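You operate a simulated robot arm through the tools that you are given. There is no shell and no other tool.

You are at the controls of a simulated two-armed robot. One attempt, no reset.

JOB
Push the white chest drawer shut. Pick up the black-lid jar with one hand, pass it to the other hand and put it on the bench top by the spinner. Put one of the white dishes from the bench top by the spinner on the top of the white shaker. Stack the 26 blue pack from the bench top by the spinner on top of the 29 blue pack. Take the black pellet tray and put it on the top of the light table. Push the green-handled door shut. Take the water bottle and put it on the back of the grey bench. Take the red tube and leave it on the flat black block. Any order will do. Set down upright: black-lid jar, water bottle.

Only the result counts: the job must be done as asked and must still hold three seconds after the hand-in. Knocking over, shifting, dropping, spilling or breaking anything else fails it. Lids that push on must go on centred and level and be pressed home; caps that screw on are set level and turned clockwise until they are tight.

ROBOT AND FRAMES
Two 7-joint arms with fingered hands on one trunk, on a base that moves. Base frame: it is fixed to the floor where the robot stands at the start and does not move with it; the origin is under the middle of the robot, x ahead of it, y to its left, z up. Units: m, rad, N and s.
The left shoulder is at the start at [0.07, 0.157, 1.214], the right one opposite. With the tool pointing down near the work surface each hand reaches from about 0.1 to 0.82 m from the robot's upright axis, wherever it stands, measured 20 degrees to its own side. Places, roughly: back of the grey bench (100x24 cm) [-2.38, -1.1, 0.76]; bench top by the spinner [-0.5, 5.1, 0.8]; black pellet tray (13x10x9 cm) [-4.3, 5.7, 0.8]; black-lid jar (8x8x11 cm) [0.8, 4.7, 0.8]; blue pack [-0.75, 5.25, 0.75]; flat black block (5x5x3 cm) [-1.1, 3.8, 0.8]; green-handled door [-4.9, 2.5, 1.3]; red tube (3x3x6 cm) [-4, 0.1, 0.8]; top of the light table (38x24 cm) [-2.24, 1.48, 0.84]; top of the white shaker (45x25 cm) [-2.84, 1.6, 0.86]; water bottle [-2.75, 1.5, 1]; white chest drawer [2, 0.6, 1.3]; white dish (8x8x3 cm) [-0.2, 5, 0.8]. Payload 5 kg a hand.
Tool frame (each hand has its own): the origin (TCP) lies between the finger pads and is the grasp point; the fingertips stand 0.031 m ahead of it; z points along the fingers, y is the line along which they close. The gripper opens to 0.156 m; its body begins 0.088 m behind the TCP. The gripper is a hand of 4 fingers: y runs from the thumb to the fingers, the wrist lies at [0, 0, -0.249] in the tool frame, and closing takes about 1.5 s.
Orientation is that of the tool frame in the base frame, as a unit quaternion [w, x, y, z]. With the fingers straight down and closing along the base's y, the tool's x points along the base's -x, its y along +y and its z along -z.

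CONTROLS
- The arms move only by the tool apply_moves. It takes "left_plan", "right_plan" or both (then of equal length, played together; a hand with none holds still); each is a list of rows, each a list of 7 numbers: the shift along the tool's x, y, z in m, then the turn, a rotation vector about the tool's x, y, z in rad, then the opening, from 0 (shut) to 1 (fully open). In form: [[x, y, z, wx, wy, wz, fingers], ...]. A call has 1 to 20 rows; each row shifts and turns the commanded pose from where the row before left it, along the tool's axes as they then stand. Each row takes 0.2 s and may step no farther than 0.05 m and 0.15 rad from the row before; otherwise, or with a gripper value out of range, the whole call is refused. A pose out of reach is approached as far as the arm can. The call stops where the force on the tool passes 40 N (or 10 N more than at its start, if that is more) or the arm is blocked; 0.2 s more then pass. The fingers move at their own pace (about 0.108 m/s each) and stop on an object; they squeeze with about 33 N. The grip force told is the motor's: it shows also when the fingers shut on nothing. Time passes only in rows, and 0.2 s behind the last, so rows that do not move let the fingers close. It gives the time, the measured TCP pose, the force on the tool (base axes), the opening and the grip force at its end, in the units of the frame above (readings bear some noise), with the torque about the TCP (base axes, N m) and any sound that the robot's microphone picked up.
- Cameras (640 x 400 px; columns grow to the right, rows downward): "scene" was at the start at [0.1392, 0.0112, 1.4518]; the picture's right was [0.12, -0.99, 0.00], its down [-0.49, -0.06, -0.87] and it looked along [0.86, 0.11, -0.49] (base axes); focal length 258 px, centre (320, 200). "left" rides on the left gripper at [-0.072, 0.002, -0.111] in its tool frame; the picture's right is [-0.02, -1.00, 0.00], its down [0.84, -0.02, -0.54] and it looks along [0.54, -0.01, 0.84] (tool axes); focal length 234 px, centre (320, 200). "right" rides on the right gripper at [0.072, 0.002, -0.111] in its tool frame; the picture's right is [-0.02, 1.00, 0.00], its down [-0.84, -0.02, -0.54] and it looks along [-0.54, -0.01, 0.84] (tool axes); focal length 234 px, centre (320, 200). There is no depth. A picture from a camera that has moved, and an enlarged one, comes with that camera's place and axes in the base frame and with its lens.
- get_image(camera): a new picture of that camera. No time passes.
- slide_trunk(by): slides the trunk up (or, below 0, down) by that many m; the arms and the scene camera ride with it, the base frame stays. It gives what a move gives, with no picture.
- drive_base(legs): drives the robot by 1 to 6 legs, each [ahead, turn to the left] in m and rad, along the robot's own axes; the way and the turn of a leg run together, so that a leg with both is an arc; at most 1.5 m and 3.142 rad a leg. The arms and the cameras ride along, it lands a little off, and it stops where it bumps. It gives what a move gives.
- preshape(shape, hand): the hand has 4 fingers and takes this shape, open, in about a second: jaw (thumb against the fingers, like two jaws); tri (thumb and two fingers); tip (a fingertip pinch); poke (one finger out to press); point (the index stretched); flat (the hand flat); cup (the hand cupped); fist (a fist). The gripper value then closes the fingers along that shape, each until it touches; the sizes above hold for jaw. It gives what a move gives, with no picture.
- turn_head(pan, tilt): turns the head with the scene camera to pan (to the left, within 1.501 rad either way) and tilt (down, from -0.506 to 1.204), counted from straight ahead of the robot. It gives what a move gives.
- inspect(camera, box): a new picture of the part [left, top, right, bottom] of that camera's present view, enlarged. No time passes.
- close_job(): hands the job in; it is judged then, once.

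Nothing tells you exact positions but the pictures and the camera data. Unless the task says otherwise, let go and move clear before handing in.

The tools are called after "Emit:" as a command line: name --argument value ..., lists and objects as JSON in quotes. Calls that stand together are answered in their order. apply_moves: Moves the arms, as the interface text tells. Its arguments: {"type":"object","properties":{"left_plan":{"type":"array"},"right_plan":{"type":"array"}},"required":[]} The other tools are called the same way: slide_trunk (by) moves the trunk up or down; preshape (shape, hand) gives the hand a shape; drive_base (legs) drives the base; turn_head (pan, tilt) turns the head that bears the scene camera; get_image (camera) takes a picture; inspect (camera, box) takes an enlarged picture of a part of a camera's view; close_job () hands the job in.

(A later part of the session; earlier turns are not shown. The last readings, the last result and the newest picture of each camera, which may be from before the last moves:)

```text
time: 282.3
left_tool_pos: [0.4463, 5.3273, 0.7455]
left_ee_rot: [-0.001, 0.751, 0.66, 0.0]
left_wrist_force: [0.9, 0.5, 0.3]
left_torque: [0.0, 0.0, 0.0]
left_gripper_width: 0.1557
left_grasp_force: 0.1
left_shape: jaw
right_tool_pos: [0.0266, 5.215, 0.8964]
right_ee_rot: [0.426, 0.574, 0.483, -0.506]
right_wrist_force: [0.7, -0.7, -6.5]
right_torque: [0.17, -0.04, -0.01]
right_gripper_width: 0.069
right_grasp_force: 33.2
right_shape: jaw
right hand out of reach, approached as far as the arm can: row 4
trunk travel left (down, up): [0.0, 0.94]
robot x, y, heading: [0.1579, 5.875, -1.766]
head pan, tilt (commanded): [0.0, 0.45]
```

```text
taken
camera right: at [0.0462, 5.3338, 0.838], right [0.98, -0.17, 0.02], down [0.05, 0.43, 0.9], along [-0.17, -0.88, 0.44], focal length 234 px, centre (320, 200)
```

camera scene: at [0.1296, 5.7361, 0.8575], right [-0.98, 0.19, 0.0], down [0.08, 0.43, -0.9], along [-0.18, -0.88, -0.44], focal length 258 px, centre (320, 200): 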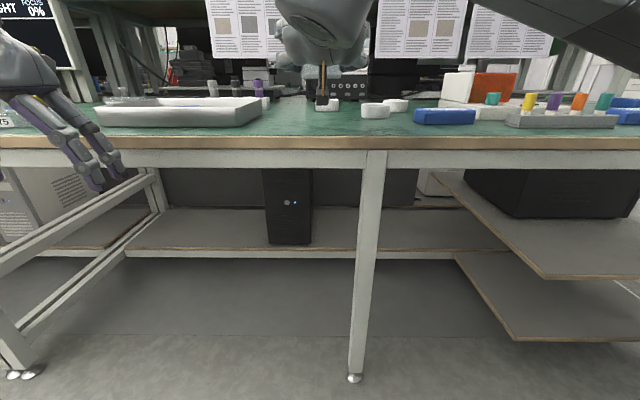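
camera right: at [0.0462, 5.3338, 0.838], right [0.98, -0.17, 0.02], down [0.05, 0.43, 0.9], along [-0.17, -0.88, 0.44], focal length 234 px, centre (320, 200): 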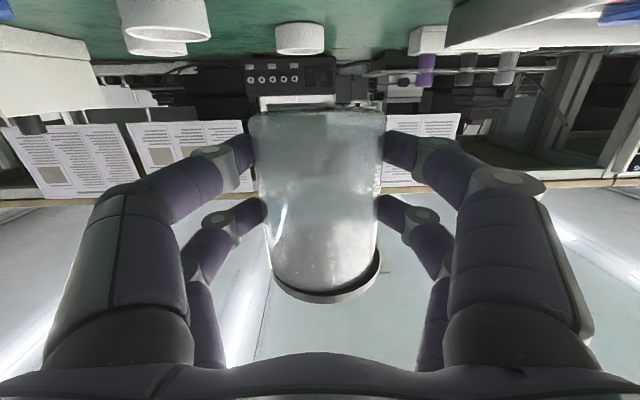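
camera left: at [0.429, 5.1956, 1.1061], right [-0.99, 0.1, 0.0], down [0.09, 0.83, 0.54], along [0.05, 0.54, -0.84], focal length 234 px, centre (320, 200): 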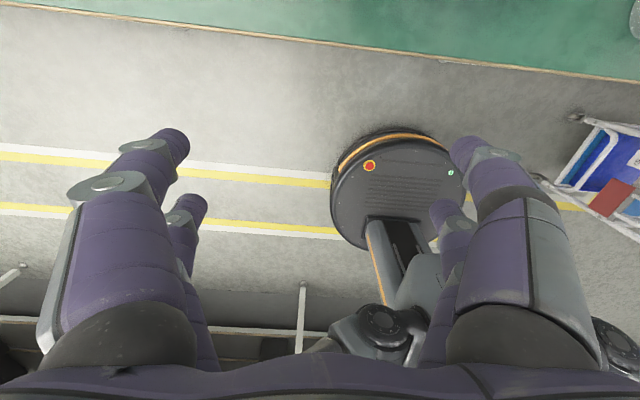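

The jar is lifted by the right hand (6.5 N). I'll back away from the bench into the free aisle for the hand-over.

Emit:
drive_base --legs '[[-0.3, 0]]'

Emit:
slide_trunk --by 0.4

Emit:
turn_head --pan 0.0 --tilt 0.6

Emit:
get_image --camera "scene"

```text
time: 284.4
left_tool_pos: [0.5063, 5.6238, 0.746]
left_ee_rot: [-0.001, 0.75, 0.661, -0.001]
left_wrist_force: [-0.5, 0.4, -0.4]
left_torque: [-0.03, -0.07, -0.01]
left_gripper_width: 0.1558
left_grasp_force: 0.1
left_shape: jaw
right_tool_pos: [0.0843, 5.5136, 0.8968]
right_ee_rot: [0.427, 0.574, 0.482, -0.507]
right_wrist_force: [0.3, 0.7, -6.2]
right_torque: [0.14, -0.02, -0.01]
right_gripper_width: 0.0694
right_grasp_force: 32.9
right_shape: jaw
trunk travel left (down, up): [0.0, 0.94]
robot x, y, heading: [0.2129, 6.1707, -1.765]
head pan, tilt (commanded): [0.0, 0.45]
```

```text
time: 288.2
left_tool_pos: [0.5076, 5.623, 1.1453]
left_ee_rot: [-0.002, 0.75, 0.662, -0.002]
left_wrist_force: [0.5, -0.3, 0.2]
left_torque: [0.01, 0.0, 0.0]
left_gripper_width: 0.1561
left_grasp_force: 0.1
left_shape: jaw
right_tool_pos: [0.0846, 5.5112, 1.2963]
right_ee_rot: [0.427, 0.573, 0.483, -0.506]
right_wrist_force: [0.8, -0.3, -6.3]
right_torque: [0.18, -0.01, -0.01]
right_gripper_width: 0.0691
right_grasp_force: 33.2
right_shape: jaw
trunk travel left (down, up): [-0.4, 0.54]
robot x, y, heading: [0.2176, 6.1719, -1.767]
head pan, tilt (commanded): [0.0, 0.45]
```

```text
time: 288.9
left_tool_pos: [0.5067, 5.6221, 1.1463]
left_ee_rot: [-0.001, 0.75, 0.661, -0.001]
left_wrist_force: [0.2, 0.1, -0.3]
left_torque: [-0.01, 0.03, 0.03]
left_gripper_width: 0.1558
left_grasp_force: 0.0
left_shape: jaw
right_tool_pos: [0.0848, 5.5118, 1.2967]
right_ee_rot: [0.428, 0.572, 0.483, -0.506]
right_wrist_force: [0.1, 0.7, -5.8]
right_torque: [0.15, -0.04, 0.01]
right_gripper_width: 0.0693
right_grasp_force: 32.9
right_shape: jaw
trunk travel left (down, up): [-0.4, 0.54]
robot x, y, heading: [0.2173, 6.1719, -1.766]
head pan, tilt (commanded): [0.0, 0.6]
```

```text
taken
camera scene: at [0.1892, 6.0353, 1.244], right [-0.98, 0.19, 0.0], down [0.11, 0.55, -0.82], along [-0.16, -0.81, -0.57], focal length 258 px, centre (320, 200)
```

scene: 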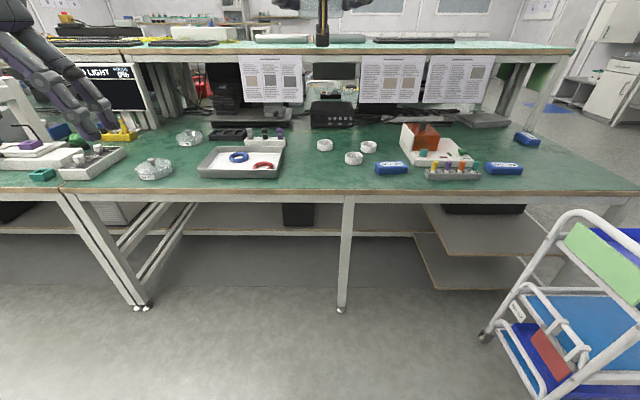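

I'll bring the jar lower and closer to my body with the right hand, keeping it upright.

Emit:
apply_moves --right_plan '[[0.0295, 0, -0.0272, 0, 0, 0, 0], [0.0295, 0, -0.0272, 0, 0, 0, 0], [0.0295, 0, -0.0272, 0, 0, 0, 0], [0.0295, 0, -0.0272, 0, 0, 0, 0]]'

Emit:
get_image --camera "scene"

```text
time: 289.9
left_tool_pos: [0.506, 5.6229, 1.1471]
left_ee_rot: [-0.002, 0.751, 0.661, -0.002]
left_wrist_force: [0.1, 0.4, 1.7]
left_torque: [0.02, -0.01, -0.02]
left_gripper_width: 0.156
left_grasp_force: 0.0
left_shape: jaw
right_tool_pos: [0.1039, 5.6339, 1.1938]
right_ee_rot: [0.428, 0.573, 0.482, -0.506]
right_wrist_force: [0.8, -0.6, -6.4]
right_torque: [0.15, -0.04, 0.0]
right_gripper_width: 0.0688
right_grasp_force: 32.6
right_shape: jaw
trunk travel left (down, up): [-0.4, 0.54]
robot x, y, heading: [0.2174, 6.1732, -1.765]
head pan, tilt (commanded): [0.0, 0.6]
```

```text
taken
camera scene: at [0.1893, 6.0359, 1.2441], right [-0.98, 0.19, 0.0], down [0.11, 0.55, -0.82], along [-0.16, -0.81, -0.57], focal length 258 px, centre (320, 200)
```

scene: 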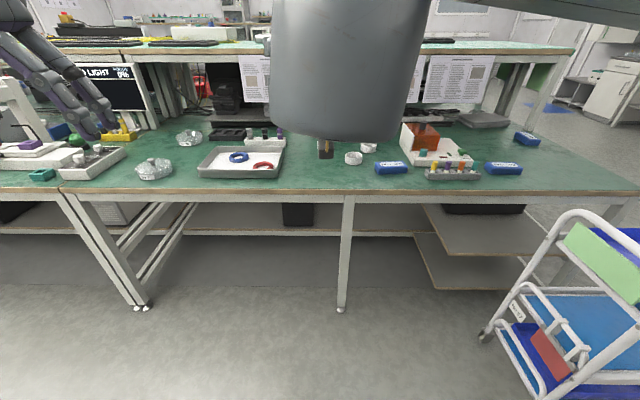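

The pose holds. For the left hand to come in from above I need the jar a bit lower; I'll try lowering the right hand another 10 cm while turning the left hand.

Emit:
apply_moves --right_plan '[[0.0298, 0, 0.0037, 0, 0, 0, 0], [0.0298, 0, 0.0037, 0, 0, 0, 0], [0.0298, 0, 0.0037, 0, 0, 0, 0], [0, 0, 0, 0, 0, 0, 0], [0, 0, 0, 0, 0, 0, 0], [0, 0, 0, 0, 0, 0, 0], [0, 0, 0, 0, 0, 0, 0], [0, 0, 0, 0, 0, 0, 0], [0, 0, 0, 0, 0, 0, 0], [0, 0, 0, 0, 0, 0, 0], [0, 0, 0, 0, 0, 0, 0]]' --left_plan '[[0, 0, 0, 0, 0, -0.139, 1], [0, 0, 0, 0, 0, -0.139, 1], [0, 0, 0, 0, 0, -0.139, 1], [0, 0, 0, 0, 0, -0.139, 1], [0, 0, 0, 0, 0, -0.139, 1], [0, 0, 0, 0, 0, -0.139, 1], [0, 0, 0, 0, 0, -0.139, 1], [0, 0, 0, 0, 0, -0.139, 1], [0, 0, 0, 0, 0, -0.139, 1], [0, 0, 0, 0, 0, -0.139, 1], [0, 0, 0, 0, 0, -0.14, 1]]'

Emit:
get_image --camera "scene"

```text
time: 292.3
left_tool_pos: [0.5056, 5.6234, 1.1457]
left_ee_rot: [-0.002, 0.081, 0.997, -0.001]
left_wrist_force: [0.4, 0.0, 0.7]
left_torque: [0.03, 0.0, -0.01]
left_gripper_width: 0.1559
left_grasp_force: 0.1
left_shape: jaw
right_tool_pos: [0.1035, 5.6302, 1.1124]
right_ee_rot: [0.425, 0.572, 0.487, -0.505]
right_wrist_force: [-0.4, -0.3, -5.7]
right_torque: [0.13, -0.07, 0.02]
right_gripper_width: 0.0688
right_grasp_force: 32.8
right_shape: jaw
right hand out of reach, approached as far as the arm can: row 3
trunk travel left (down, up): [-0.4, 0.54]
robot x, y, heading: [0.2198, 6.1717, -1.769]
head pan, tilt (commanded): [0.0, 0.6]
```

```text
taken
camera scene: at [0.1892, 6.0354, 1.2439], right [-0.98, 0.19, 0.0], down [0.11, 0.55, -0.82], along [-0.16, -0.81, -0.57], focal length 258 px, centre (320, 200)
```

scene: 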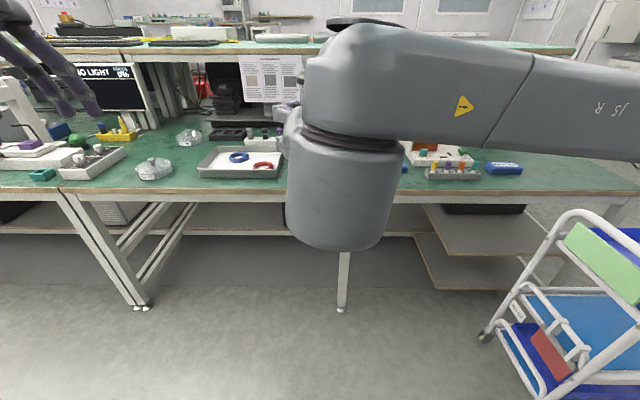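

The right hand holds the jar level in front of me. Now the left hand: raise and bring it above the jar.

Emit:
apply_moves --left_plan '[[0, 0, -0.042, 0, 0, 0, 0.7], [0, 0, -0.042, 0, 0, 0, 0.7], [0, 0, -0.042, 0, 0, 0, 0.7], [0.0442, -0.0088, 0, 0, 0, 0, 0.7], [0.0442, -0.0088, 0, 0, 0, 0, 0.7], [0.0442, -0.0088, 0, 0, 0, 0, 0.7], [0.0442, -0.0088, 0, 0, 0, 0, 0.7], [0.0442, -0.0088, 0, 0, 0, 0, 0.7]]'

Emit:
get_image --camera "left"

Emit:
get_image --camera "scene"

```text
time: 294.1
left_tool_pos: [0.2518, 5.5847, 1.2237]
left_ee_rot: [0.0, 0.083, 0.997, 0.0]
left_wrist_force: [-0.2, 0.3, 0.1]
left_torque: [0.01, -0.05, 0.01]
left_gripper_width: 0.1095
left_grasp_force: 0.0
left_shape: jaw
left hand out of reach, approached as far as the arm can: row 1, 2, 3
right_tool_pos: [0.0997, 5.6303, 1.1121]
right_ee_rot: [0.426, 0.572, 0.486, -0.505]
right_wrist_force: [-0.5, 0.7, -6.0]
right_torque: [0.13, -0.04, 0.0]
right_gripper_width: 0.0688
right_grasp_force: 32.6
right_shape: jaw
trunk travel left (down, up): [-0.4, 0.54]
robot x, y, heading: [0.2149, 6.1718, -1.766]
head pan, tilt (commanded): [0.0, 0.6]
```

```text
taken
camera left: at [0.3232, 5.5744, 1.3335], right [-0.14, -0.99, 0.0], down [-0.83, 0.12, 0.55], along [-0.54, 0.08, -0.84], focal length 234 px, centre (320, 200)
```

left: 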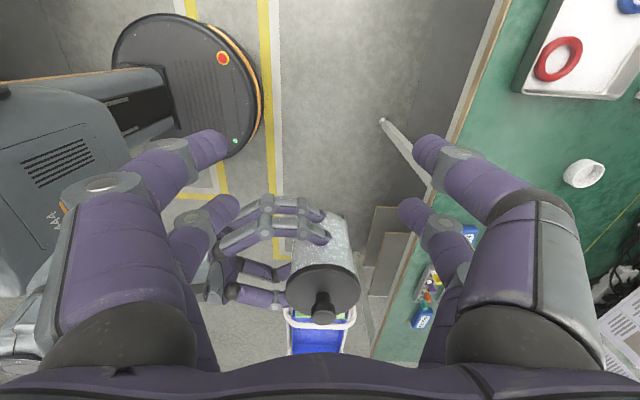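

```text
taken
camera scene: at [0.1869, 6.0351, 1.2438], right [-0.98, 0.19, 0.0], down [0.11, 0.56, -0.82], along [-0.16, -0.81, -0.57], focal length 258 px, centre (320, 200)
```

scene: 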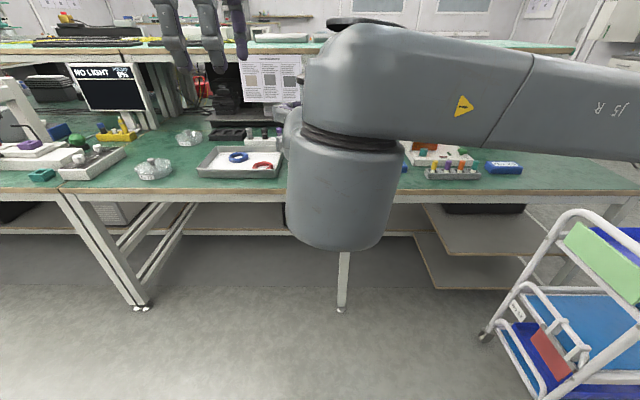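

The left camera sees the jar in the right hand's grip. I'll raise the left hand a bit more here, where reach allows, before moving over it.

Emit:
apply_moves --left_plan '[[0, 0, -0.03, 0, 0, 0, 0.7], [0, 0, -0.02, 0, 0, 0, 0.7], [0, 0, 0, 0, 0, 0, 0.7]]'

```text
time: 294.9
left_tool_pos: [0.2553, 5.5838, 1.2745]
left_ee_rot: [-0.001, 0.084, 0.997, 0.0]
left_wrist_force: [0.6, -0.1, -0.7]
left_torque: [0.0, -0.01, -0.03]
left_gripper_width: 0.1096
left_grasp_force: 0.0
left_shape: jaw
right_tool_pos: [0.1026, 5.6301, 1.1114]
right_ee_rot: [0.425, 0.571, 0.486, -0.506]
right_wrist_force: [0.4, -0.8, -5.8]
right_torque: [0.17, 0.0, -0.04]
right_gripper_width: 0.0686
right_grasp_force: 33.0
right_shape: jaw
trunk travel left (down, up): [-0.4, 0.54]
robot x, y, heading: [0.2152, 6.1734, -1.764]
head pan, tilt (commanded): [0.0, 0.6]
```

Emit:
apply_moves --left_plan '[[0.0395, 0, 0, 0, 0, 0, 0.7], [0.0395, 0, 0, 0, 0, 0, 0.7], [0.0395, 0, 0, 0, 0, 0, 0.7], [0.0393, -0.001, 0, 0, 0, 0, 0.7], [0, 0, 0, 0, 0, 0, 0.7]]'

Emit:
get_image --camera "left"

Emit:
get_image --camera "right"

```text
time: 296.1
left_tool_pos: [0.1007, 5.612, 1.2713]
left_ee_rot: [-0.004, 0.083, 0.997, -0.002]
left_wrist_force: [0.9, -0.5, -0.5]
left_torque: [0.02, 0.03, 0.0]
left_gripper_width: 0.11
left_grasp_force: 0.1
left_shape: jaw
left hand out of reach, approached as far as the arm can: row 4
right_tool_pos: [0.1032, 5.6311, 1.1122]
right_ee_rot: [0.425, 0.571, 0.486, -0.507]
right_wrist_force: [0.6, -0.1, -5.9]
right_torque: [0.16, -0.02, 0.0]
right_gripper_width: 0.0685
right_grasp_force: 32.8
right_shape: jaw
trunk travel left (down, up): [-0.4, 0.54]
robot x, y, heading: [0.2194, 6.1728, -1.766]
head pan, tilt (commanded): [0.0, 0.6]
```

```text
taken
camera left: at [0.1727, 5.6021, 1.3815], right [-0.14, -0.99, 0.01], down [-0.83, 0.12, 0.55], along [-0.55, 0.07, -0.83], focal length 234 px, centre (320, 200)
```

left: 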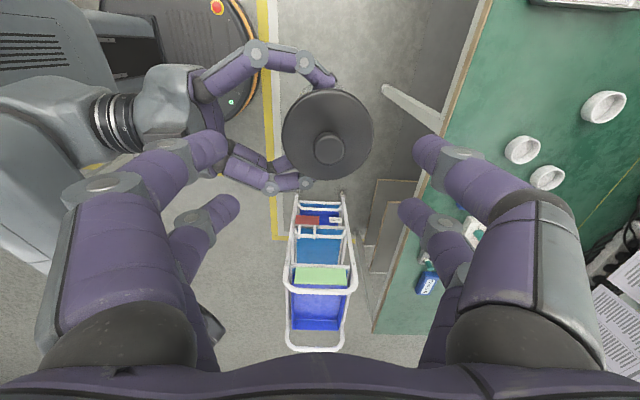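

```text
taken
camera right: at [0.1232, 5.7497, 1.0538], right [0.99, -0.17, 0.02], down [0.06, 0.43, 0.9], along [-0.16, -0.89, 0.44], focal length 234 px, centre (320, 200)
```

right: 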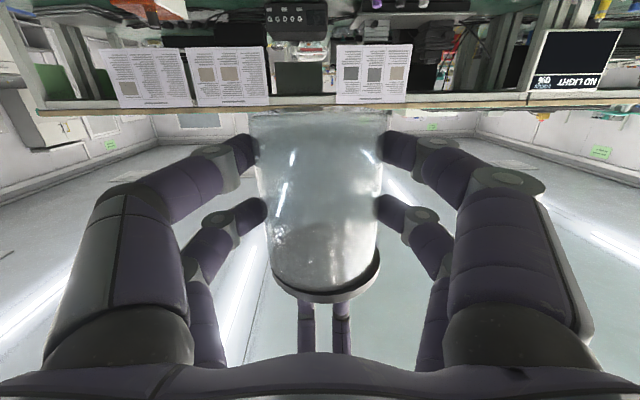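

The left hand is right above the jar with its fingers fore and aft, and the gap to the right palm is open. I'll correct 4 mm and lower it around the jar.

Emit:
apply_moves --left_plan '[[0, -0.004, 0.02, 0, 0, 0, 0.7], [0, 0, 0.03, 0, 0, 0, 0.7], [0, 0, 0.03, 0, 0, 0, 0.7]]'

Emit:
get_image --camera "left"

Emit:
get_image --camera "right"

```text
time: 296.9
left_tool_pos: [0.0987, 5.6065, 1.1913]
left_ee_rot: [-0.002, 0.083, 0.997, 0.0]
left_wrist_force: [0.7, 0.1, 0.0]
left_torque: [0.0, 0.0, 0.0]
left_gripper_width: 0.1096
left_grasp_force: 0.1
left_shape: jaw
right_tool_pos: [0.1012, 5.6314, 1.1115]
right_ee_rot: [0.424, 0.572, 0.486, -0.506]
right_wrist_force: [0.0, -0.4, -5.3]
right_torque: [0.16, -0.03, 0.0]
right_gripper_width: 0.0686
right_grasp_force: 32.8
right_shape: jaw
trunk travel left (down, up): [-0.4, 0.54]
robot x, y, heading: [0.2186, 6.1704, -1.763]
head pan, tilt (commanded): [0.0, 0.6]
```

```text
taken
camera left: at [0.1696, 5.5955, 1.3011], right [-0.14, -0.99, 0.0], down [-0.83, 0.12, 0.55], along [-0.54, 0.08, -0.84], focal length 234 px, centre (320, 200)
```

left: 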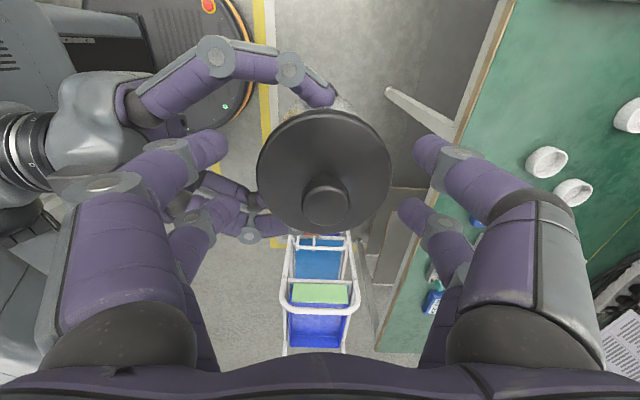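

```text
taken
camera right: at [0.122, 5.7486, 1.0533], right [0.99, -0.17, 0.02], down [0.06, 0.43, 0.9], along [-0.16, -0.89, 0.43], focal length 234 px, centre (320, 200)
```

right: 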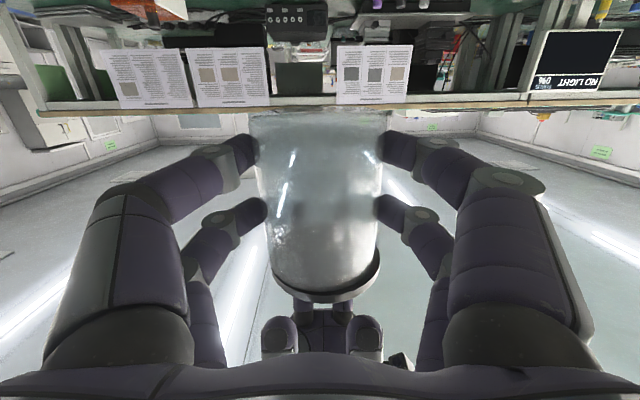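

Clear on both views. The last 3 cm down, slowly.

Emit:
apply_moves --left_plan '[[0, 0, 0.011, 0, 0, 0, 0.7], [0, 0, 0.01, 0, 0, 0, 0.7], [0, 0, 0.01, 0, 0, 0, 0.7], [0, 0, 0, 0, 0, 0, 0.7]]'

Emit:
get_image --camera "right"

Emit:
get_image --camera "left"

```text
time: 297.9
left_tool_pos: [0.0976, 5.6057, 1.1613]
left_ee_rot: [-0.003, 0.083, 0.997, 0.0]
left_wrist_force: [0.0, 0.5, 0.9]
left_torque: [-0.02, 0.03, 0.03]
left_gripper_width: 0.1095
left_grasp_force: 0.2
left_shape: jaw
right_tool_pos: [0.102, 5.6306, 1.1123]
right_ee_rot: [0.425, 0.572, 0.486, -0.506]
right_wrist_force: [0.4, -0.1, -5.2]
right_torque: [0.16, -0.03, -0.02]
right_gripper_width: 0.0687
right_grasp_force: 32.9
right_shape: jaw
trunk travel left (down, up): [-0.4, 0.54]
robot x, y, heading: [0.2168, 6.1717, -1.762]
head pan, tilt (commanded): [0.0, 0.6]
```

```text
taken
camera right: at [0.1218, 5.7498, 1.0538], right [0.99, -0.17, 0.02], down [0.06, 0.43, 0.9], along [-0.16, -0.89, 0.44], focal length 234 px, centre (320, 200)
```

right: 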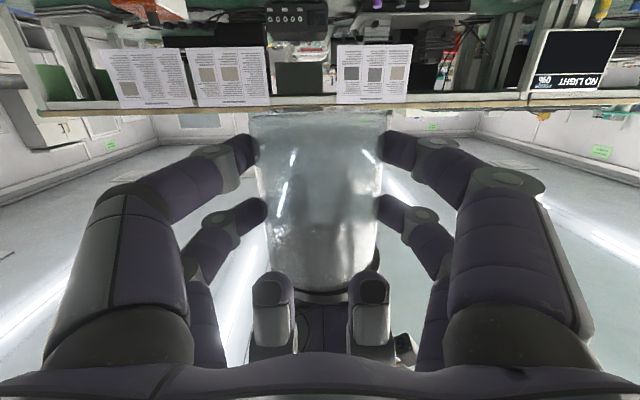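

```text
taken
camera left: at [0.1693, 5.5967, 1.2709], right [-0.14, -0.99, 0.0], down [-0.83, 0.12, 0.55], along [-0.54, 0.08, -0.84], focal length 234 px, centre (320, 200)
```

left: 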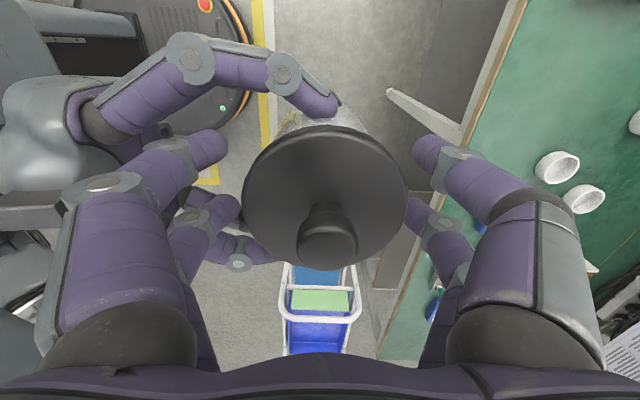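

The left fingertips are below the lid rim on both sides. I'll close the left hand on the jar while the right still holds.

Emit:
apply_moves --left_plan '[[0, 0, 0, 0, 0, 0, 0], [0, 0, 0, 0, 0, 0, 0], [0, 0, 0, 0, 0, 0, 0], [0, 0, 0, 0, 0, 0, 0], [0, 0, 0, 0, 0, 0, 0], [0, 0, 0, 0, 0, 0, 0]]'

Emit:
get_image --camera "left"

Emit:
get_image --camera "right"

```text
time: 299.3
left_tool_pos: [0.0983, 5.6083, 1.1605]
left_ee_rot: [-0.001, 0.084, 0.997, 0.0]
left_wrist_force: [-0.9, -1.0, 0.3]
left_torque: [-0.06, 0.0, -0.09]
left_gripper_width: 0.0572
left_grasp_force: 33.1
left_shape: jaw
right_tool_pos: [0.1016, 5.6321, 1.112]
right_ee_rot: [0.425, 0.572, 0.486, -0.507]
right_wrist_force: [1.0, 0.9, -2.6]
right_torque: [0.07, 0.01, 0.1]
right_gripper_width: 0.0685
right_grasp_force: 33.5
right_shape: jaw
trunk travel left (down, up): [-0.4, 0.54]
robot x, y, heading: [0.2175, 6.1712, -1.764]
head pan, tilt (commanded): [0.0, 0.6]
```

```text
taken
camera left: at [0.1693, 5.5965, 1.2708], right [-0.14, -0.99, 0.0], down [-0.83, 0.12, 0.55], along [-0.54, 0.08, -0.84], focal length 234 px, centre (320, 200)
```

left: 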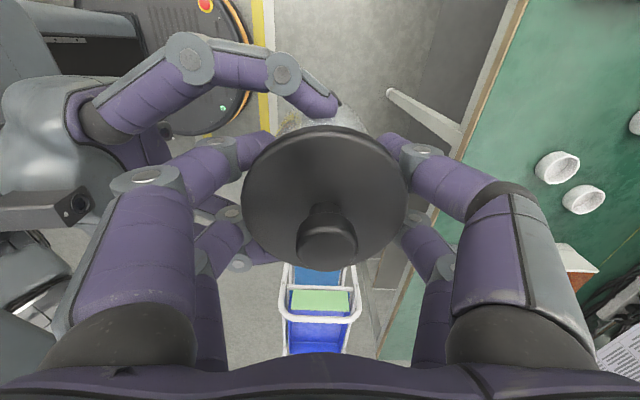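

```text
taken
camera right: at [0.1219, 5.7496, 1.0539], right [0.99, -0.17, 0.02], down [0.06, 0.43, 0.9], along [-0.16, -0.89, 0.44], focal length 234 px, centre (320, 200)
```

right: 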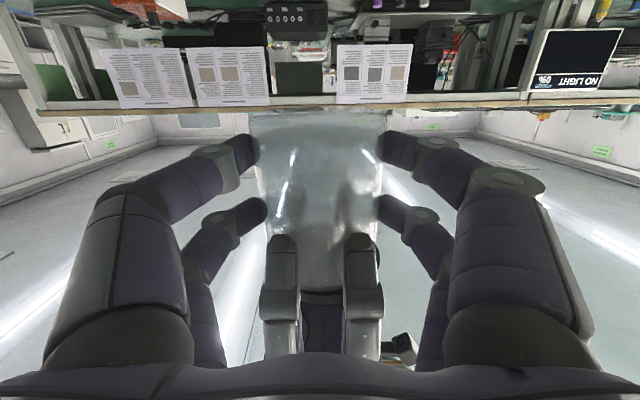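

Both hands now hold the jar. I'll open the right hand, then lift the jar out with the left.

Emit:
apply_moves --right_plan '[[0, 0, 0, 0, 0, 0, 1], [0, 0, 0, 0, 0, 0, 1], [0, 0, 0, 0, 0, 0, 1], [0, 0, 0, 0, 0, 0, 1], [0, 0, 0, 0, 0, 0, 1]]'

Emit:
apply_moves --left_plan '[[0, 0, -0.02, 0, 0, 0, 0], [0, 0, -0.03, 0, 0, 0, 0], [0, 0, -0.03, 0, 0, 0, 0], [0, 0, -0.025, 0, 0, 0, 0], [0, 0, 0, 0, 0, 0, 0]]'

Emit:
get_image --camera "left"

Emit:
get_image --camera "right"

```text
time: 300.5
left_tool_pos: [0.0977, 5.6071, 1.1612]
left_ee_rot: [-0.002, 0.083, 0.997, 0.0]
left_wrist_force: [0.1, 0.1, -0.2]
left_torque: [0.04, 0.0, 0.0]
left_gripper_width: 0.057
left_grasp_force: 33.0
left_shape: jaw
right_tool_pos: [0.1014, 5.6307, 1.1117]
right_ee_rot: [0.426, 0.571, 0.486, -0.506]
right_wrist_force: [-0.4, 0.8, 0.5]
right_torque: [-0.05, 0.03, 0.01]
right_gripper_width: 0.156
right_grasp_force: 0.0
right_shape: jaw
trunk travel left (down, up): [-0.4, 0.54]
robot x, y, heading: [0.2132, 6.1689, -1.772]
head pan, tilt (commanded): [0.0, 0.6]
```

```text
time: 301.7
left_tool_pos: [0.1029, 5.6053, 1.265]
left_ee_rot: [-0.003, 0.084, 0.996, 0.001]
left_wrist_force: [0.7, -0.7, -6.2]
left_torque: [0.06, 0.05, 0.0]
left_gripper_width: 0.0573
left_grasp_force: 32.8
left_shape: jaw
right_tool_pos: [0.1042, 5.6293, 1.1111]
right_ee_rot: [0.425, 0.571, 0.488, -0.505]
right_wrist_force: [0.4, -0.6, -0.9]
right_torque: [0.01, 0.0, -0.05]
right_gripper_width: 0.1559
right_grasp_force: 0.0
right_shape: jaw
trunk travel left (down, up): [-0.4, 0.54]
robot x, y, heading: [0.2179, 6.174, -1.768]
head pan, tilt (commanded): [0.0, 0.6]
```

```text
taken
camera left: at [0.1735, 5.5938, 1.375], right [-0.14, -0.99, 0.0], down [-0.83, 0.12, 0.55], along [-0.54, 0.08, -0.84], focal length 234 px, centre (320, 200)
```

left: 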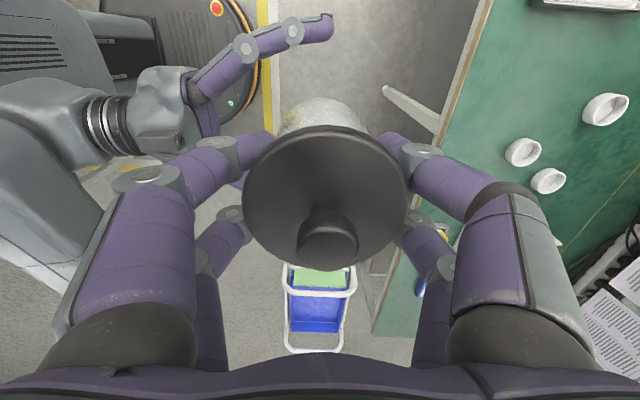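

```text
taken
camera right: at [0.1237, 5.7471, 1.0527], right [0.99, -0.17, 0.02], down [0.06, 0.43, 0.9], along [-0.16, -0.89, 0.43], focal length 234 px, centre (320, 200)
```

right: 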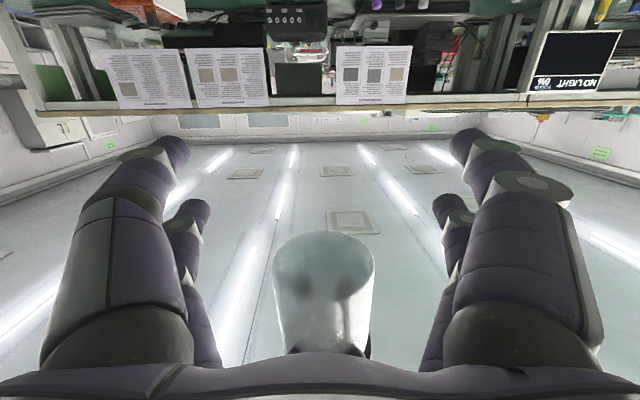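

The hand-over worked: the left hand now carries the jar alone. I'll move the right hand aside and turn the left hand back to its normal yaw.

Emit:
apply_moves --right_plan '[[0, -0.03, 0, 0, 0, 0, 1], [0, -0.03, 0, 0, 0, 0, 1], [0, -0.03, 0, 0, 0, 0, 1], [0, -0.03, 0, 0, 0, 0, 1], [0, -0.03, 0, 0, 0, 0, 1], [0, -0.03, 0, 0, 0, 0, 1], [0, -0.03, 0, 0, 0, 0, 1], [0, -0.02, 0, 0, 0, 0, 1], [0, 0, 0, 0, 0.1, 0, 1], [0, 0, 0, 0, 0.14, 0, 1], [0, 0, 0, 0, 0.14, 0, 1]]' --left_plan '[[0, 0, 0, 0, 0, 0, 0], [0, 0, 0, 0, 0, 0, 0], [0, 0, 0, 0, 0, 0, 0], [0, 0, 0, 0, 0, 0, 0], [0, 0, 0, 0, 0, 0, 0], [0, 0, 0, 0, 0, 0.139, 0], [0, 0, 0, 0, 0, 0.139, 0], [0, 0, 0, 0, 0, 0.139, 0], [0, 0, 0, 0, 0, 0.139, 0], [0, 0, 0, 0, 0, 0.139, 0], [0, 0, 0, 0, 0, 0.139, 0]]'

Emit:
get_image --camera "scene"

```text
time: 304.1
left_tool_pos: [0.0992, 5.6083, 1.2669]
left_ee_rot: [-0.002, 0.48, 0.877, -0.002]
left_wrist_force: [0.1, -0.1, -6.5]
left_torque: [-0.04, 0.04, 0.02]
left_gripper_width: 0.0572
left_grasp_force: 32.9
left_shape: jaw
right_tool_pos: [-0.126, 5.6695, 1.1125]
right_ee_rot: [0.328, 0.658, 0.555, -0.389]
right_wrist_force: [-0.4, -0.2, -0.6]
right_torque: [-0.01, 0.01, -0.01]
right_gripper_width: 0.1559
right_grasp_force: 0.1
right_shape: jaw
trunk travel left (down, up): [-0.4, 0.54]
robot x, y, heading: [0.2186, 6.1684, -1.764]
head pan, tilt (commanded): [0.0, 0.6]
```

```text
taken
camera scene: at [0.1896, 6.0353, 1.2438], right [-0.98, 0.19, 0.0], down [0.11, 0.55, -0.82], along [-0.16, -0.81, -0.57], focal length 258 px, centre (320, 200)
```

scene: 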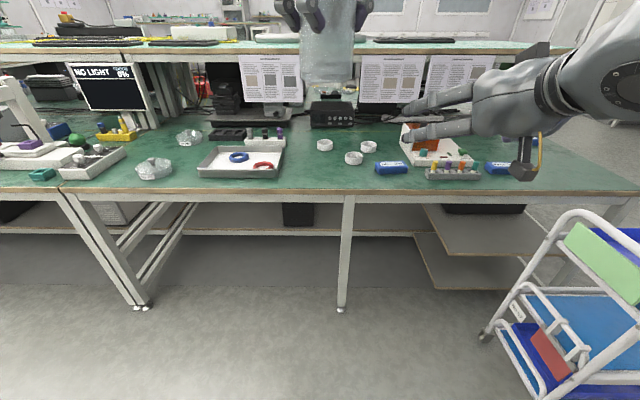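

Emit:
apply_moves --right_plan '[[0, -0.02, 0, 0, 0.133, 0, 1], [0, -0.02, 0, 0, 0.133, 0, 1], [0, -0.02, 0, 0, 0.133, 0, 1], [0, 0, 0, 0, 0.133, 0, 1], [0, 0, 0, 0, 0.133, 0, 1], [0, 0, 0, 0, 0.133, 0, 1], [0, 0, 0, 0, 0.133, 0, 1], [0, 0, 0, 0, 0.133, 0, 1]]' --left_plan '[[0, 0, 0, 0, 0, 0.139, 0], [0, 0, 0, 0, 0, 0.139, 0], [0, 0, 0, 0, 0, 0.139, 0], [0, 0, 0, 0, 0, 0.139, 0], [0, 0, 0, 0, 0, 0.139, 0], [0, 0, 0, 0, 0, 0, 0], [0, 0, 0, 0, 0, 0, 0], [0, 0, 0, 0, 0, 0, 0]]'

Emit:
slide_trunk --by 0.2

Emit:
turn_head --pan 0.0 --tilt 0.75

Emit:
get_image --camera "scene"

```text
time: 305.9
left_tool_pos: [0.0978, 5.6062, 1.2663]
left_ee_rot: [-0.001, 0.75, 0.661, -0.001]
left_wrist_force: [0.4, -0.5, -5.7]
left_torque: [-0.01, -0.04, -0.03]
left_gripper_width: 0.0572
left_grasp_force: 33.0
left_shape: jaw
right_tool_pos: [-0.1829, 5.6791, 1.1114]
right_ee_rot: [0.0, 0.764, 0.645, -0.002]
right_wrist_force: [0.2, -0.8, -0.1]
right_torque: [0.02, 0.02, -0.04]
right_gripper_width: 0.156
right_grasp_force: 0.0
right_shape: jaw
trunk travel left (down, up): [-0.4, 0.54]
robot x, y, heading: [0.2193, 6.1739, -1.767]
head pan, tilt (commanded): [0.0, 0.6]
```

```text
time: 308.1
left_tool_pos: [0.0978, 5.6076, 1.4666]
left_ee_rot: [0.0, 0.75, 0.661, 0.0]
left_wrist_force: [0.4, -0.5, -6.1]
left_torque: [-0.02, -0.03, 0.02]
left_gripper_width: 0.0572
left_grasp_force: 33.1
left_shape: jaw
right_tool_pos: [-0.1844, 5.6789, 1.3121]
right_ee_rot: [0.002, 0.764, 0.645, -0.001]
right_wrist_force: [-0.3, -1.0, 0.0]
right_torque: [-0.03, 0.02, -0.01]
right_gripper_width: 0.1556
right_grasp_force: 0.1
right_shape: jaw
trunk travel left (down, up): [-0.6, 0.34]
robot x, y, heading: [0.2143, 6.1728, -1.762]
head pan, tilt (commanded): [0.0, 0.6]
```

```text
time: 308.8
left_tool_pos: [0.0973, 5.6071, 1.4674]
left_ee_rot: [-0.001, 0.75, 0.662, 0.0]
left_wrist_force: [-0.8, -0.2, -5.3]
left_torque: [0.02, -0.01, 0.01]
left_gripper_width: 0.0569
left_grasp_force: 33.1
left_shape: jaw
right_tool_pos: [-0.1844, 5.6792, 1.3107]
right_ee_rot: [0.002, 0.765, 0.645, -0.002]
right_wrist_force: [0.6, 0.8, -0.1]
right_torque: [0.01, 0.0, 0.0]
right_gripper_width: 0.1558
right_grasp_force: 0.1
right_shape: jaw
trunk travel left (down, up): [-0.6, 0.34]
robot x, y, heading: [0.2152, 6.1711, -1.765]
head pan, tilt (commanded): [0.0, 0.75]
```

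```text
taken
camera scene: at [0.1898, 6.0406, 1.4311], right [-0.98, 0.19, 0.0], down [0.13, 0.67, -0.73], along [-0.14, -0.72, -0.68], focal length 258 px, centre (320, 200)
```

scene: 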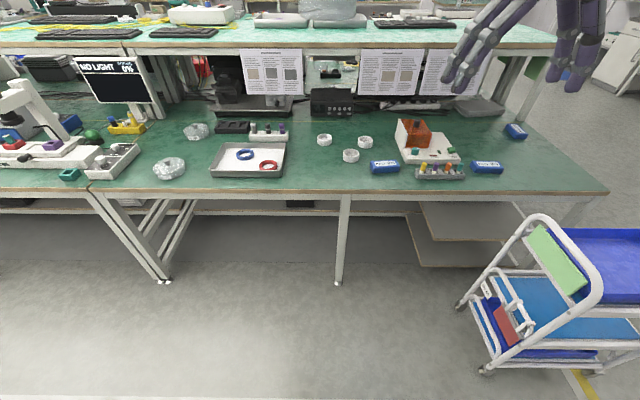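

Let me zoom in on the spinner area to plan the jar, dish and pack work.

Emit:
inspect --camera "scene" --box '[290, 100, 540, 210]'

```text
2.56 times, centred on (415, 155) of scene
camera zoom: at [0.1898, 6.0406, 1.4311], right [-0.98, 0.19, 0.0], down [0.13, 0.67, -0.73], along [-0.14, -0.72, -0.68], focal length 661 px, centre (77, 315)
```

zoom: 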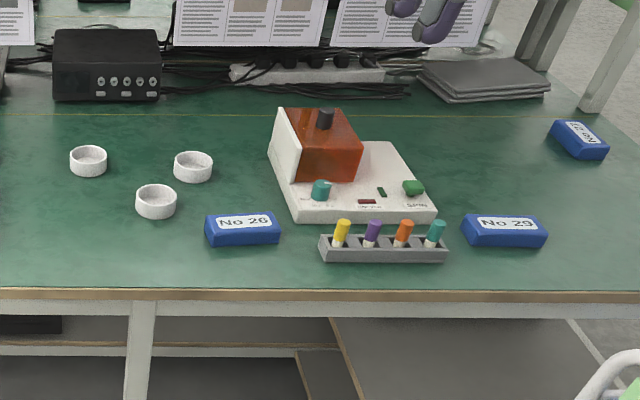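

The spinner (white device marked SPIN), packs No 26, 29, 27 and the three white dishes are clear. I'll put the jar at the free spot near (−0.06, 5.19). Driving in.

Emit:
drive_base --legs '[[0.4, 0]]'

Emit:
apply_moves --left_plan '[[-0.02, -0.038, 0, 0, 0, 0, 0], [-0.02, -0.038, 0, 0, 0, 0, 0], [0, 0, 0.05, 0, 0, 0, 0], [0, 0, 0.05, 0, 0, 0, 0], [0, 0, 0.05, 0, 0, 0, 0], [0, 0, 0.05, 0, 0, 0, 0], [0, 0, 0.05, 0, 0, 0, 0], [0, 0, 0.05, 0, 0, 0, 0], [0, 0, 0.05, 0, 0, 0, 0], [0, 0, 0.05, 0, 0, 0, 0]]'

Emit:
get_image --camera "left"

Emit:
get_image --camera "scene"

```text
time: 311.3
left_tool_pos: [0.0182, 5.2114, 1.4666]
left_ee_rot: [-0.001, 0.751, 0.661, -0.002]
left_wrist_force: [-0.7, 0.3, -6.8]
left_torque: [-0.02, -0.01, 0.06]
left_gripper_width: 0.0569
left_grasp_force: 33.0
left_shape: jaw
right_tool_pos: [-0.2638, 5.2843, 1.3129]
right_ee_rot: [0.003, 0.765, 0.644, -0.002]
right_wrist_force: [0.6, -0.1, -0.1]
right_torque: [0.03, 0.03, -0.01]
right_gripper_width: 0.156
right_grasp_force: 0.1
right_shape: jaw
trunk travel left (down, up): [-0.6, 0.34]
robot x, y, heading: [0.1391, 5.7769, -1.77]
head pan, tilt (commanded): [0.0, 0.75]
```

```text
time: 313.5
left_tool_pos: [-0.0473, 5.2017, 1.0346]
left_ee_rot: [-0.001, 0.749, 0.662, -0.001]
left_wrist_force: [-0.4, -1.1, -5.1]
left_torque: [0.01, 0.0, 0.01]
left_gripper_width: 0.057
left_grasp_force: 32.9
left_shape: jaw
left hand out of reach, approached as far as the arm can: row 1, 2
right_tool_pos: [-0.2645, 5.2818, 1.3106]
right_ee_rot: [0.002, 0.765, 0.644, -0.001]
right_wrist_force: [-0.5, 0.1, 0.0]
right_torque: [0.03, -0.01, 0.01]
right_gripper_width: 0.156
right_grasp_force: 0.0
right_shape: jaw
trunk travel left (down, up): [-0.6, 0.34]
robot x, y, heading: [0.1407, 5.7763, -1.766]
head pan, tilt (commanded): [0.0, 0.75]
```

```text
taken
camera left: at [-0.0544, 5.129, 1.145], right [-0.99, 0.1, 0.0], down [0.09, 0.83, 0.54], along [0.05, 0.54, -0.84], focal length 234 px, centre (320, 200)
```

left: 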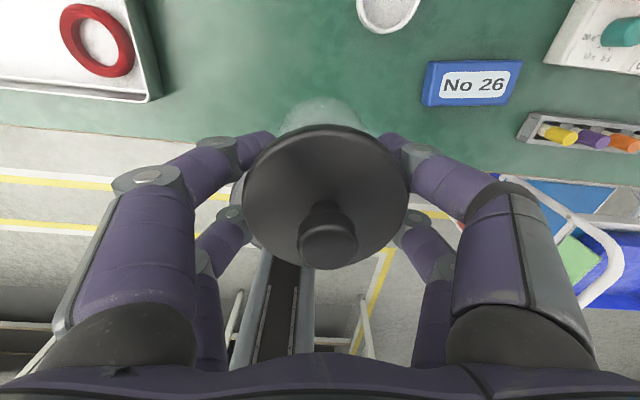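

```text
taken
camera scene: at [0.1103, 5.642, 1.431], right [-0.98, 0.2, 0.0], down [0.13, 0.67, -0.73], along [-0.14, -0.72, -0.68], focal length 258 px, centre (320, 200)
```

scene: 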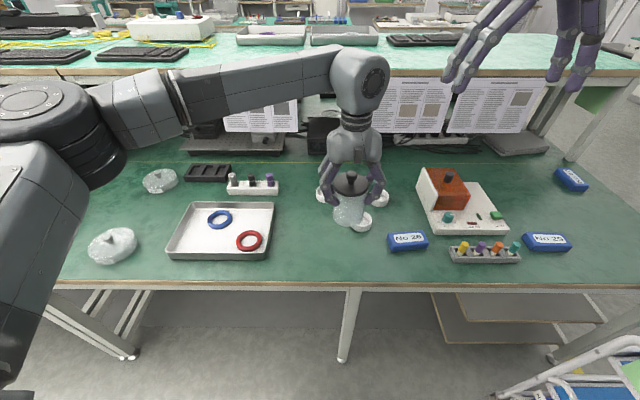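

Hovering near the spot. I'll correct by 2 cm and lower the jar to just above the bench.

Emit:
apply_moves --left_plan '[[-0.018, -0.0105, 0.03, 0, 0, 0, 0], [0, 0, 0.045, 0, 0, 0, 0], [0, 0, 0.045, 0, 0, 0, 0], [0, 0, 0.035, 0, 0, 0, 0], [0, 0, 0.017, 0, 0, 0, 0], [0, 0, 0, 0, 0, 0, 0]]'

Emit:
inspect --camera "scene" --box '[270, 140, 430, 260]'

```text
time: 314.9
left_tool_pos: [-0.06, 5.1845, 0.8627]
left_ee_rot: [-0.001, 0.751, 0.66, -0.002]
left_wrist_force: [-0.1, 0.4, -5.4]
left_torque: [0.04, -0.01, 0.0]
left_gripper_width: 0.0568
left_grasp_force: 32.5
left_shape: jaw
right_tool_pos: [-0.2649, 5.2832, 1.3109]
right_ee_rot: [0.002, 0.765, 0.644, -0.001]
right_wrist_force: [-0.2, -0.3, 1.4]
right_torque: [0.0, -0.02, 0.05]
right_gripper_width: 0.1562
right_grasp_force: 0.0
right_shape: jaw
trunk travel left (down, up): [-0.6, 0.34]
robot x, y, heading: [0.1353, 5.7788, -1.765]
head pan, tilt (commanded): [0.0, 0.75]
```

```text
3.33 times, centred on (350, 200) of scene
camera zoom: at [0.1106, 5.6437, 1.4311], right [-0.98, 0.2, 0.0], down [0.13, 0.67, -0.73], along [-0.14, -0.72, -0.68], focal length 861 px, centre (220, 200)
```

zoom: 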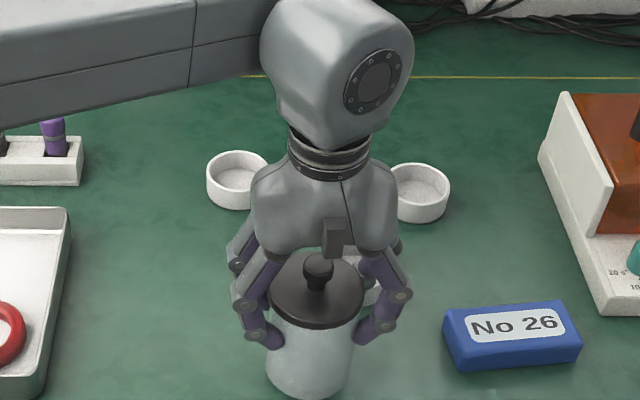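

Emit:
apply_moves --left_plan '[[0, 0, 0.004, 0, 0, 0, 0], [0, 0, 0.003, 0, 0, 0, 0], [0, 0, 0.002, 0, 0, 0, 0], [0, 0, 0, 0, 0, 0, 0]]'

```text
time: 315.9
left_tool_pos: [-0.062, 5.1851, 0.8545]
left_ee_rot: [-0.001, 0.751, 0.661, -0.002]
left_wrist_force: [-0.1, -0.3, -2.6]
left_torque: [-0.04, 0.0, -0.02]
left_gripper_width: 0.057
left_grasp_force: 32.9
left_shape: jaw
right_tool_pos: [-0.2647, 5.2847, 1.3119]
right_ee_rot: [0.002, 0.765, 0.644, -0.001]
right_wrist_force: [-0.1, 0.3, -0.1]
right_torque: [0.03, -0.02, 0.02]
right_gripper_width: 0.1558
right_grasp_force: 0.0
right_shape: jaw
trunk travel left (down, up): [-0.6, 0.34]
robot x, y, heading: [0.1339, 5.7774, -1.767]
head pan, tilt (commanded): [0.0, 0.75]
```

Contact. I'll settle one more millimetre, release and raise the hand.

Emit:
apply_moves --left_plan '[[0, 0, 0.001, 0, 0, 0, 0], [0, 0, 0, 0, 0, 0, 0], [0, 0, 0, 0, 0, 0, 0.75], [0, 0, 0, 0, 0, 0, 0.75], [0, 0, 0, 0, 0, 0, 0.75], [0, 0, 0, 0, 0, 0, 0.75], [0, 0, -0.03, 0, 0, 0, 0.75], [0, 0, -0.04, 0, 0, 0, 0.75], [0, 0, -0.045, 0, 0, 0, 0.75], [0, 0, -0.045, 0, 0, 0, 0.75], [0, 0, -0.045, 0, 0, 0, 0.75], [0, 0, -0.045, 0, 0, 0, 0.75]]'

Emit:
inspect --camera "scene" --box '[270, 140, 430, 260]'

```text
time: 318.5
left_tool_pos: [-0.0611, 5.1863, 1.105]
left_ee_rot: [0.0, 0.75, 0.661, -0.001]
left_wrist_force: [0.0, 0.7, 0.2]
left_torque: [-0.02, 0.03, -0.01]
left_gripper_width: 0.1165
left_grasp_force: 0.0
left_shape: jaw
right_tool_pos: [-0.2629, 5.2848, 1.3119]
right_ee_rot: [0.002, 0.766, 0.643, -0.001]
right_wrist_force: [0.3, -0.3, -0.4]
right_torque: [-0.01, -0.01, -0.02]
right_gripper_width: 0.156
right_grasp_force: 0.1
right_shape: jaw
trunk travel left (down, up): [-0.6, 0.34]
robot x, y, heading: [0.1362, 5.7803, -1.764]
head pan, tilt (commanded): [0.0, 0.75]
```

```text
3.33 times, centred on (350, 200) of scene
camera zoom: at [0.1107, 5.6452, 1.4312], right [-0.98, 0.2, 0.0], down [0.13, 0.67, -0.73], along [-0.14, -0.72, -0.68], focal length 861 px, centre (220, 200)
```

zoom: 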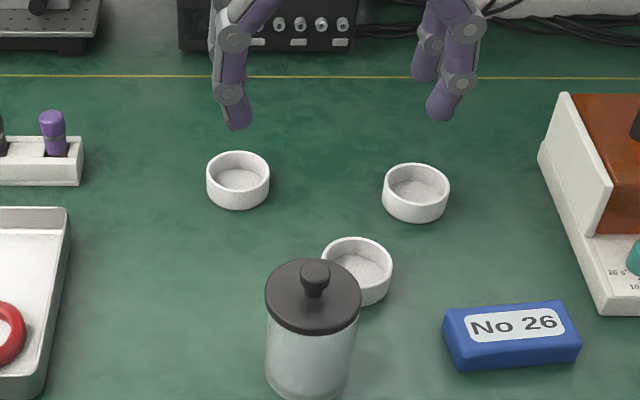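

The jar stands upright in place. Next: stack pack 26 on pack 29. I'll move the left hand aside and bring the right hand above pack 26, turned so it closes across the pack's short side.

Emit:
apply_moves --left_plan '[[0, 0.02, -0.04, 0, 0, 0, 0.75], [0, 0.045, 0, 0, 0, 0, 0.75], [0, 0.045, 0, 0, 0, 0, 0.75], [0, 0.045, 0, 0, 0, 0, 0.75], [0, 0.045, 0, 0, 0, 0, 0.75], [0, 0.045, 0, 0, 0, 0, 0.75], [0.04, 0, 0, 0, 0, 0, 0.75], [0.04, 0, 0, 0, 0, 0, 0.75], [0, 0, 0, 0, 0, 0, 0.75], [0, 0, 0, 0, 0, 0, 0.75], [0, 0, 0, 0, 0, 0, 0.75]]' --right_plan '[[0, 0, 0, 0, 0, 0.136, 0.75], [0, 0, 0, 0, 0, 0.136, 0.75], [0, 0, 0, 0, 0, 0.136, 0.75], [0, 0, 0, 0, 0, 0.136, 0.75], [0, 0, 0, 0, 0, 0.136, 0.75], [0, 0, 0, 0, 0, 0.136, 0.75], [0, 0, 0, 0, 0, 0.136, 0.75], [0, 0, 0, 0, 0, 0.136, 0.75], [0, 0, 0, 0, 0, 0.136, 0.75], [0, 0, 0, 0, 0, 0.136, 0.75], [0, 0, 0, 0, 0, 0.137, 0.75]]'

Emit:
get_image --camera "right"

```text
time: 320.9
left_tool_pos: [0.1903, 5.234, 1.1431]
left_ee_rot: [0.0, 0.751, 0.661, -0.001]
left_wrist_force: [0.2, 0.1, 0.7]
left_torque: [-0.03, 0.02, 0.02]
left_gripper_width: 0.1164
left_grasp_force: 0.0
left_shape: jaw
right_tool_pos: [-0.3411, 5.2962, 1.3111]
right_ee_rot: [0.004, 0.999, -0.037, 0.008]
right_wrist_force: [-0.2, 0.3, -0.3]
right_torque: [-0.02, -0.05, 0.01]
right_gripper_width: 0.1175
right_grasp_force: 0.0
right_shape: jaw
right hand out of reach, approached as far as the arm can: row 10, 11
trunk travel left (down, up): [-0.6, 0.34]
robot x, y, heading: [0.1412, 5.7741, -1.768]
head pan, tilt (commanded): [0.0, 0.75]
```

```text
taken
camera right: at [-0.2727, 5.2918, 1.4229], right [-0.1, -1.0, 0.01], down [-0.84, 0.09, 0.53], along [-0.53, 0.05, -0.85], focal length 234 px, centre (320, 200)
```

right: 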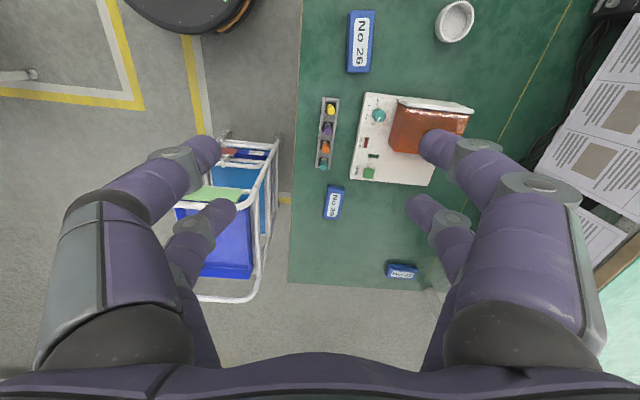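

The right hand is turned. I'll lower it and bring it right above pack 26.

Emit:
apply_moves --right_plan '[[0, 0, 0.05, 0, 0, 0, 0.75], [0, 0, 0.05, 0, 0, 0, 0.75], [0, 0, 0.05, 0, 0, 0, 0.75], [0, 0, 0.05, 0, 0, 0, 0.75], [0.0218, 0.0255, 0.03, 0, 0, 0, 0.75], [0.0218, 0.0255, 0.03, 0, 0, 0, 0.75], [0.0218, 0.0255, 0, 0, 0, 0, 0.75], [0.0218, 0.0255, 0, 0, 0, 0, 0.75], [0, 0, 0, 0, 0, 0, 0.75]]'

Emit:
get_image --camera "right"

Emit:
get_image --camera "scene"

```text
time: 322.9
left_tool_pos: [0.1938, 5.2332, 1.1426]
left_ee_rot: [-0.001, 0.751, 0.661, -0.002]
left_wrist_force: [-0.3, 0.2, 0.2]
left_torque: [-0.01, 0.04, 0.03]
left_gripper_width: 0.1167
left_grasp_force: 0.1
left_shape: jaw
right_tool_pos: [-0.3615, 5.1975, 1.0515]
right_ee_rot: [0.005, 0.999, -0.042, 0.007]
right_wrist_force: [-0.6, 0.3, -0.3]
right_torque: [-0.06, 0.02, 0.01]
right_gripper_width: 0.1173
right_grasp_force: 0.0
right_shape: jaw
right hand out of reach, approached as far as the arm can: row 1, 5, 6, 7, 8
trunk travel left (down, up): [-0.6, 0.34]
robot x, y, heading: [0.1395, 5.7744, -1.764]
head pan, tilt (commanded): [0.0, 0.75]
```

```text
taken
camera right: at [-0.2912, 5.1921, 1.1636], right [-0.11, -0.99, 0.01], down [-0.84, 0.1, 0.53], along [-0.53, 0.05, -0.85], focal length 234 px, centre (320, 200)
```

right: 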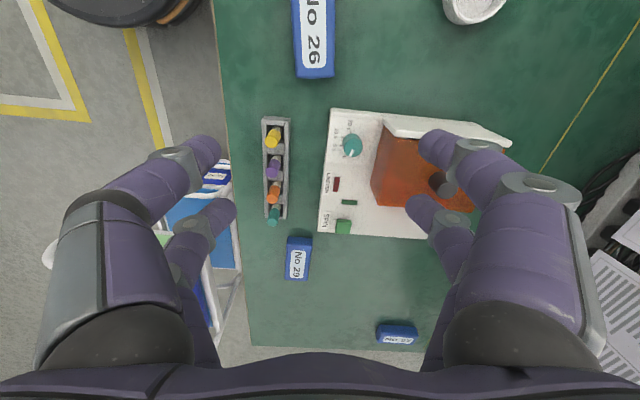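

```text
taken
camera scene: at [0.111, 5.6449, 1.4312], right [-0.98, 0.2, 0.0], down [0.13, 0.67, -0.73], along [-0.14, -0.72, -0.68], focal length 258 px, centre (320, 200)
```

scene: 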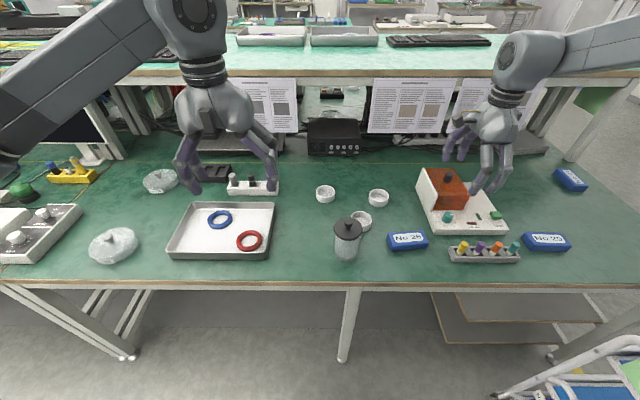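

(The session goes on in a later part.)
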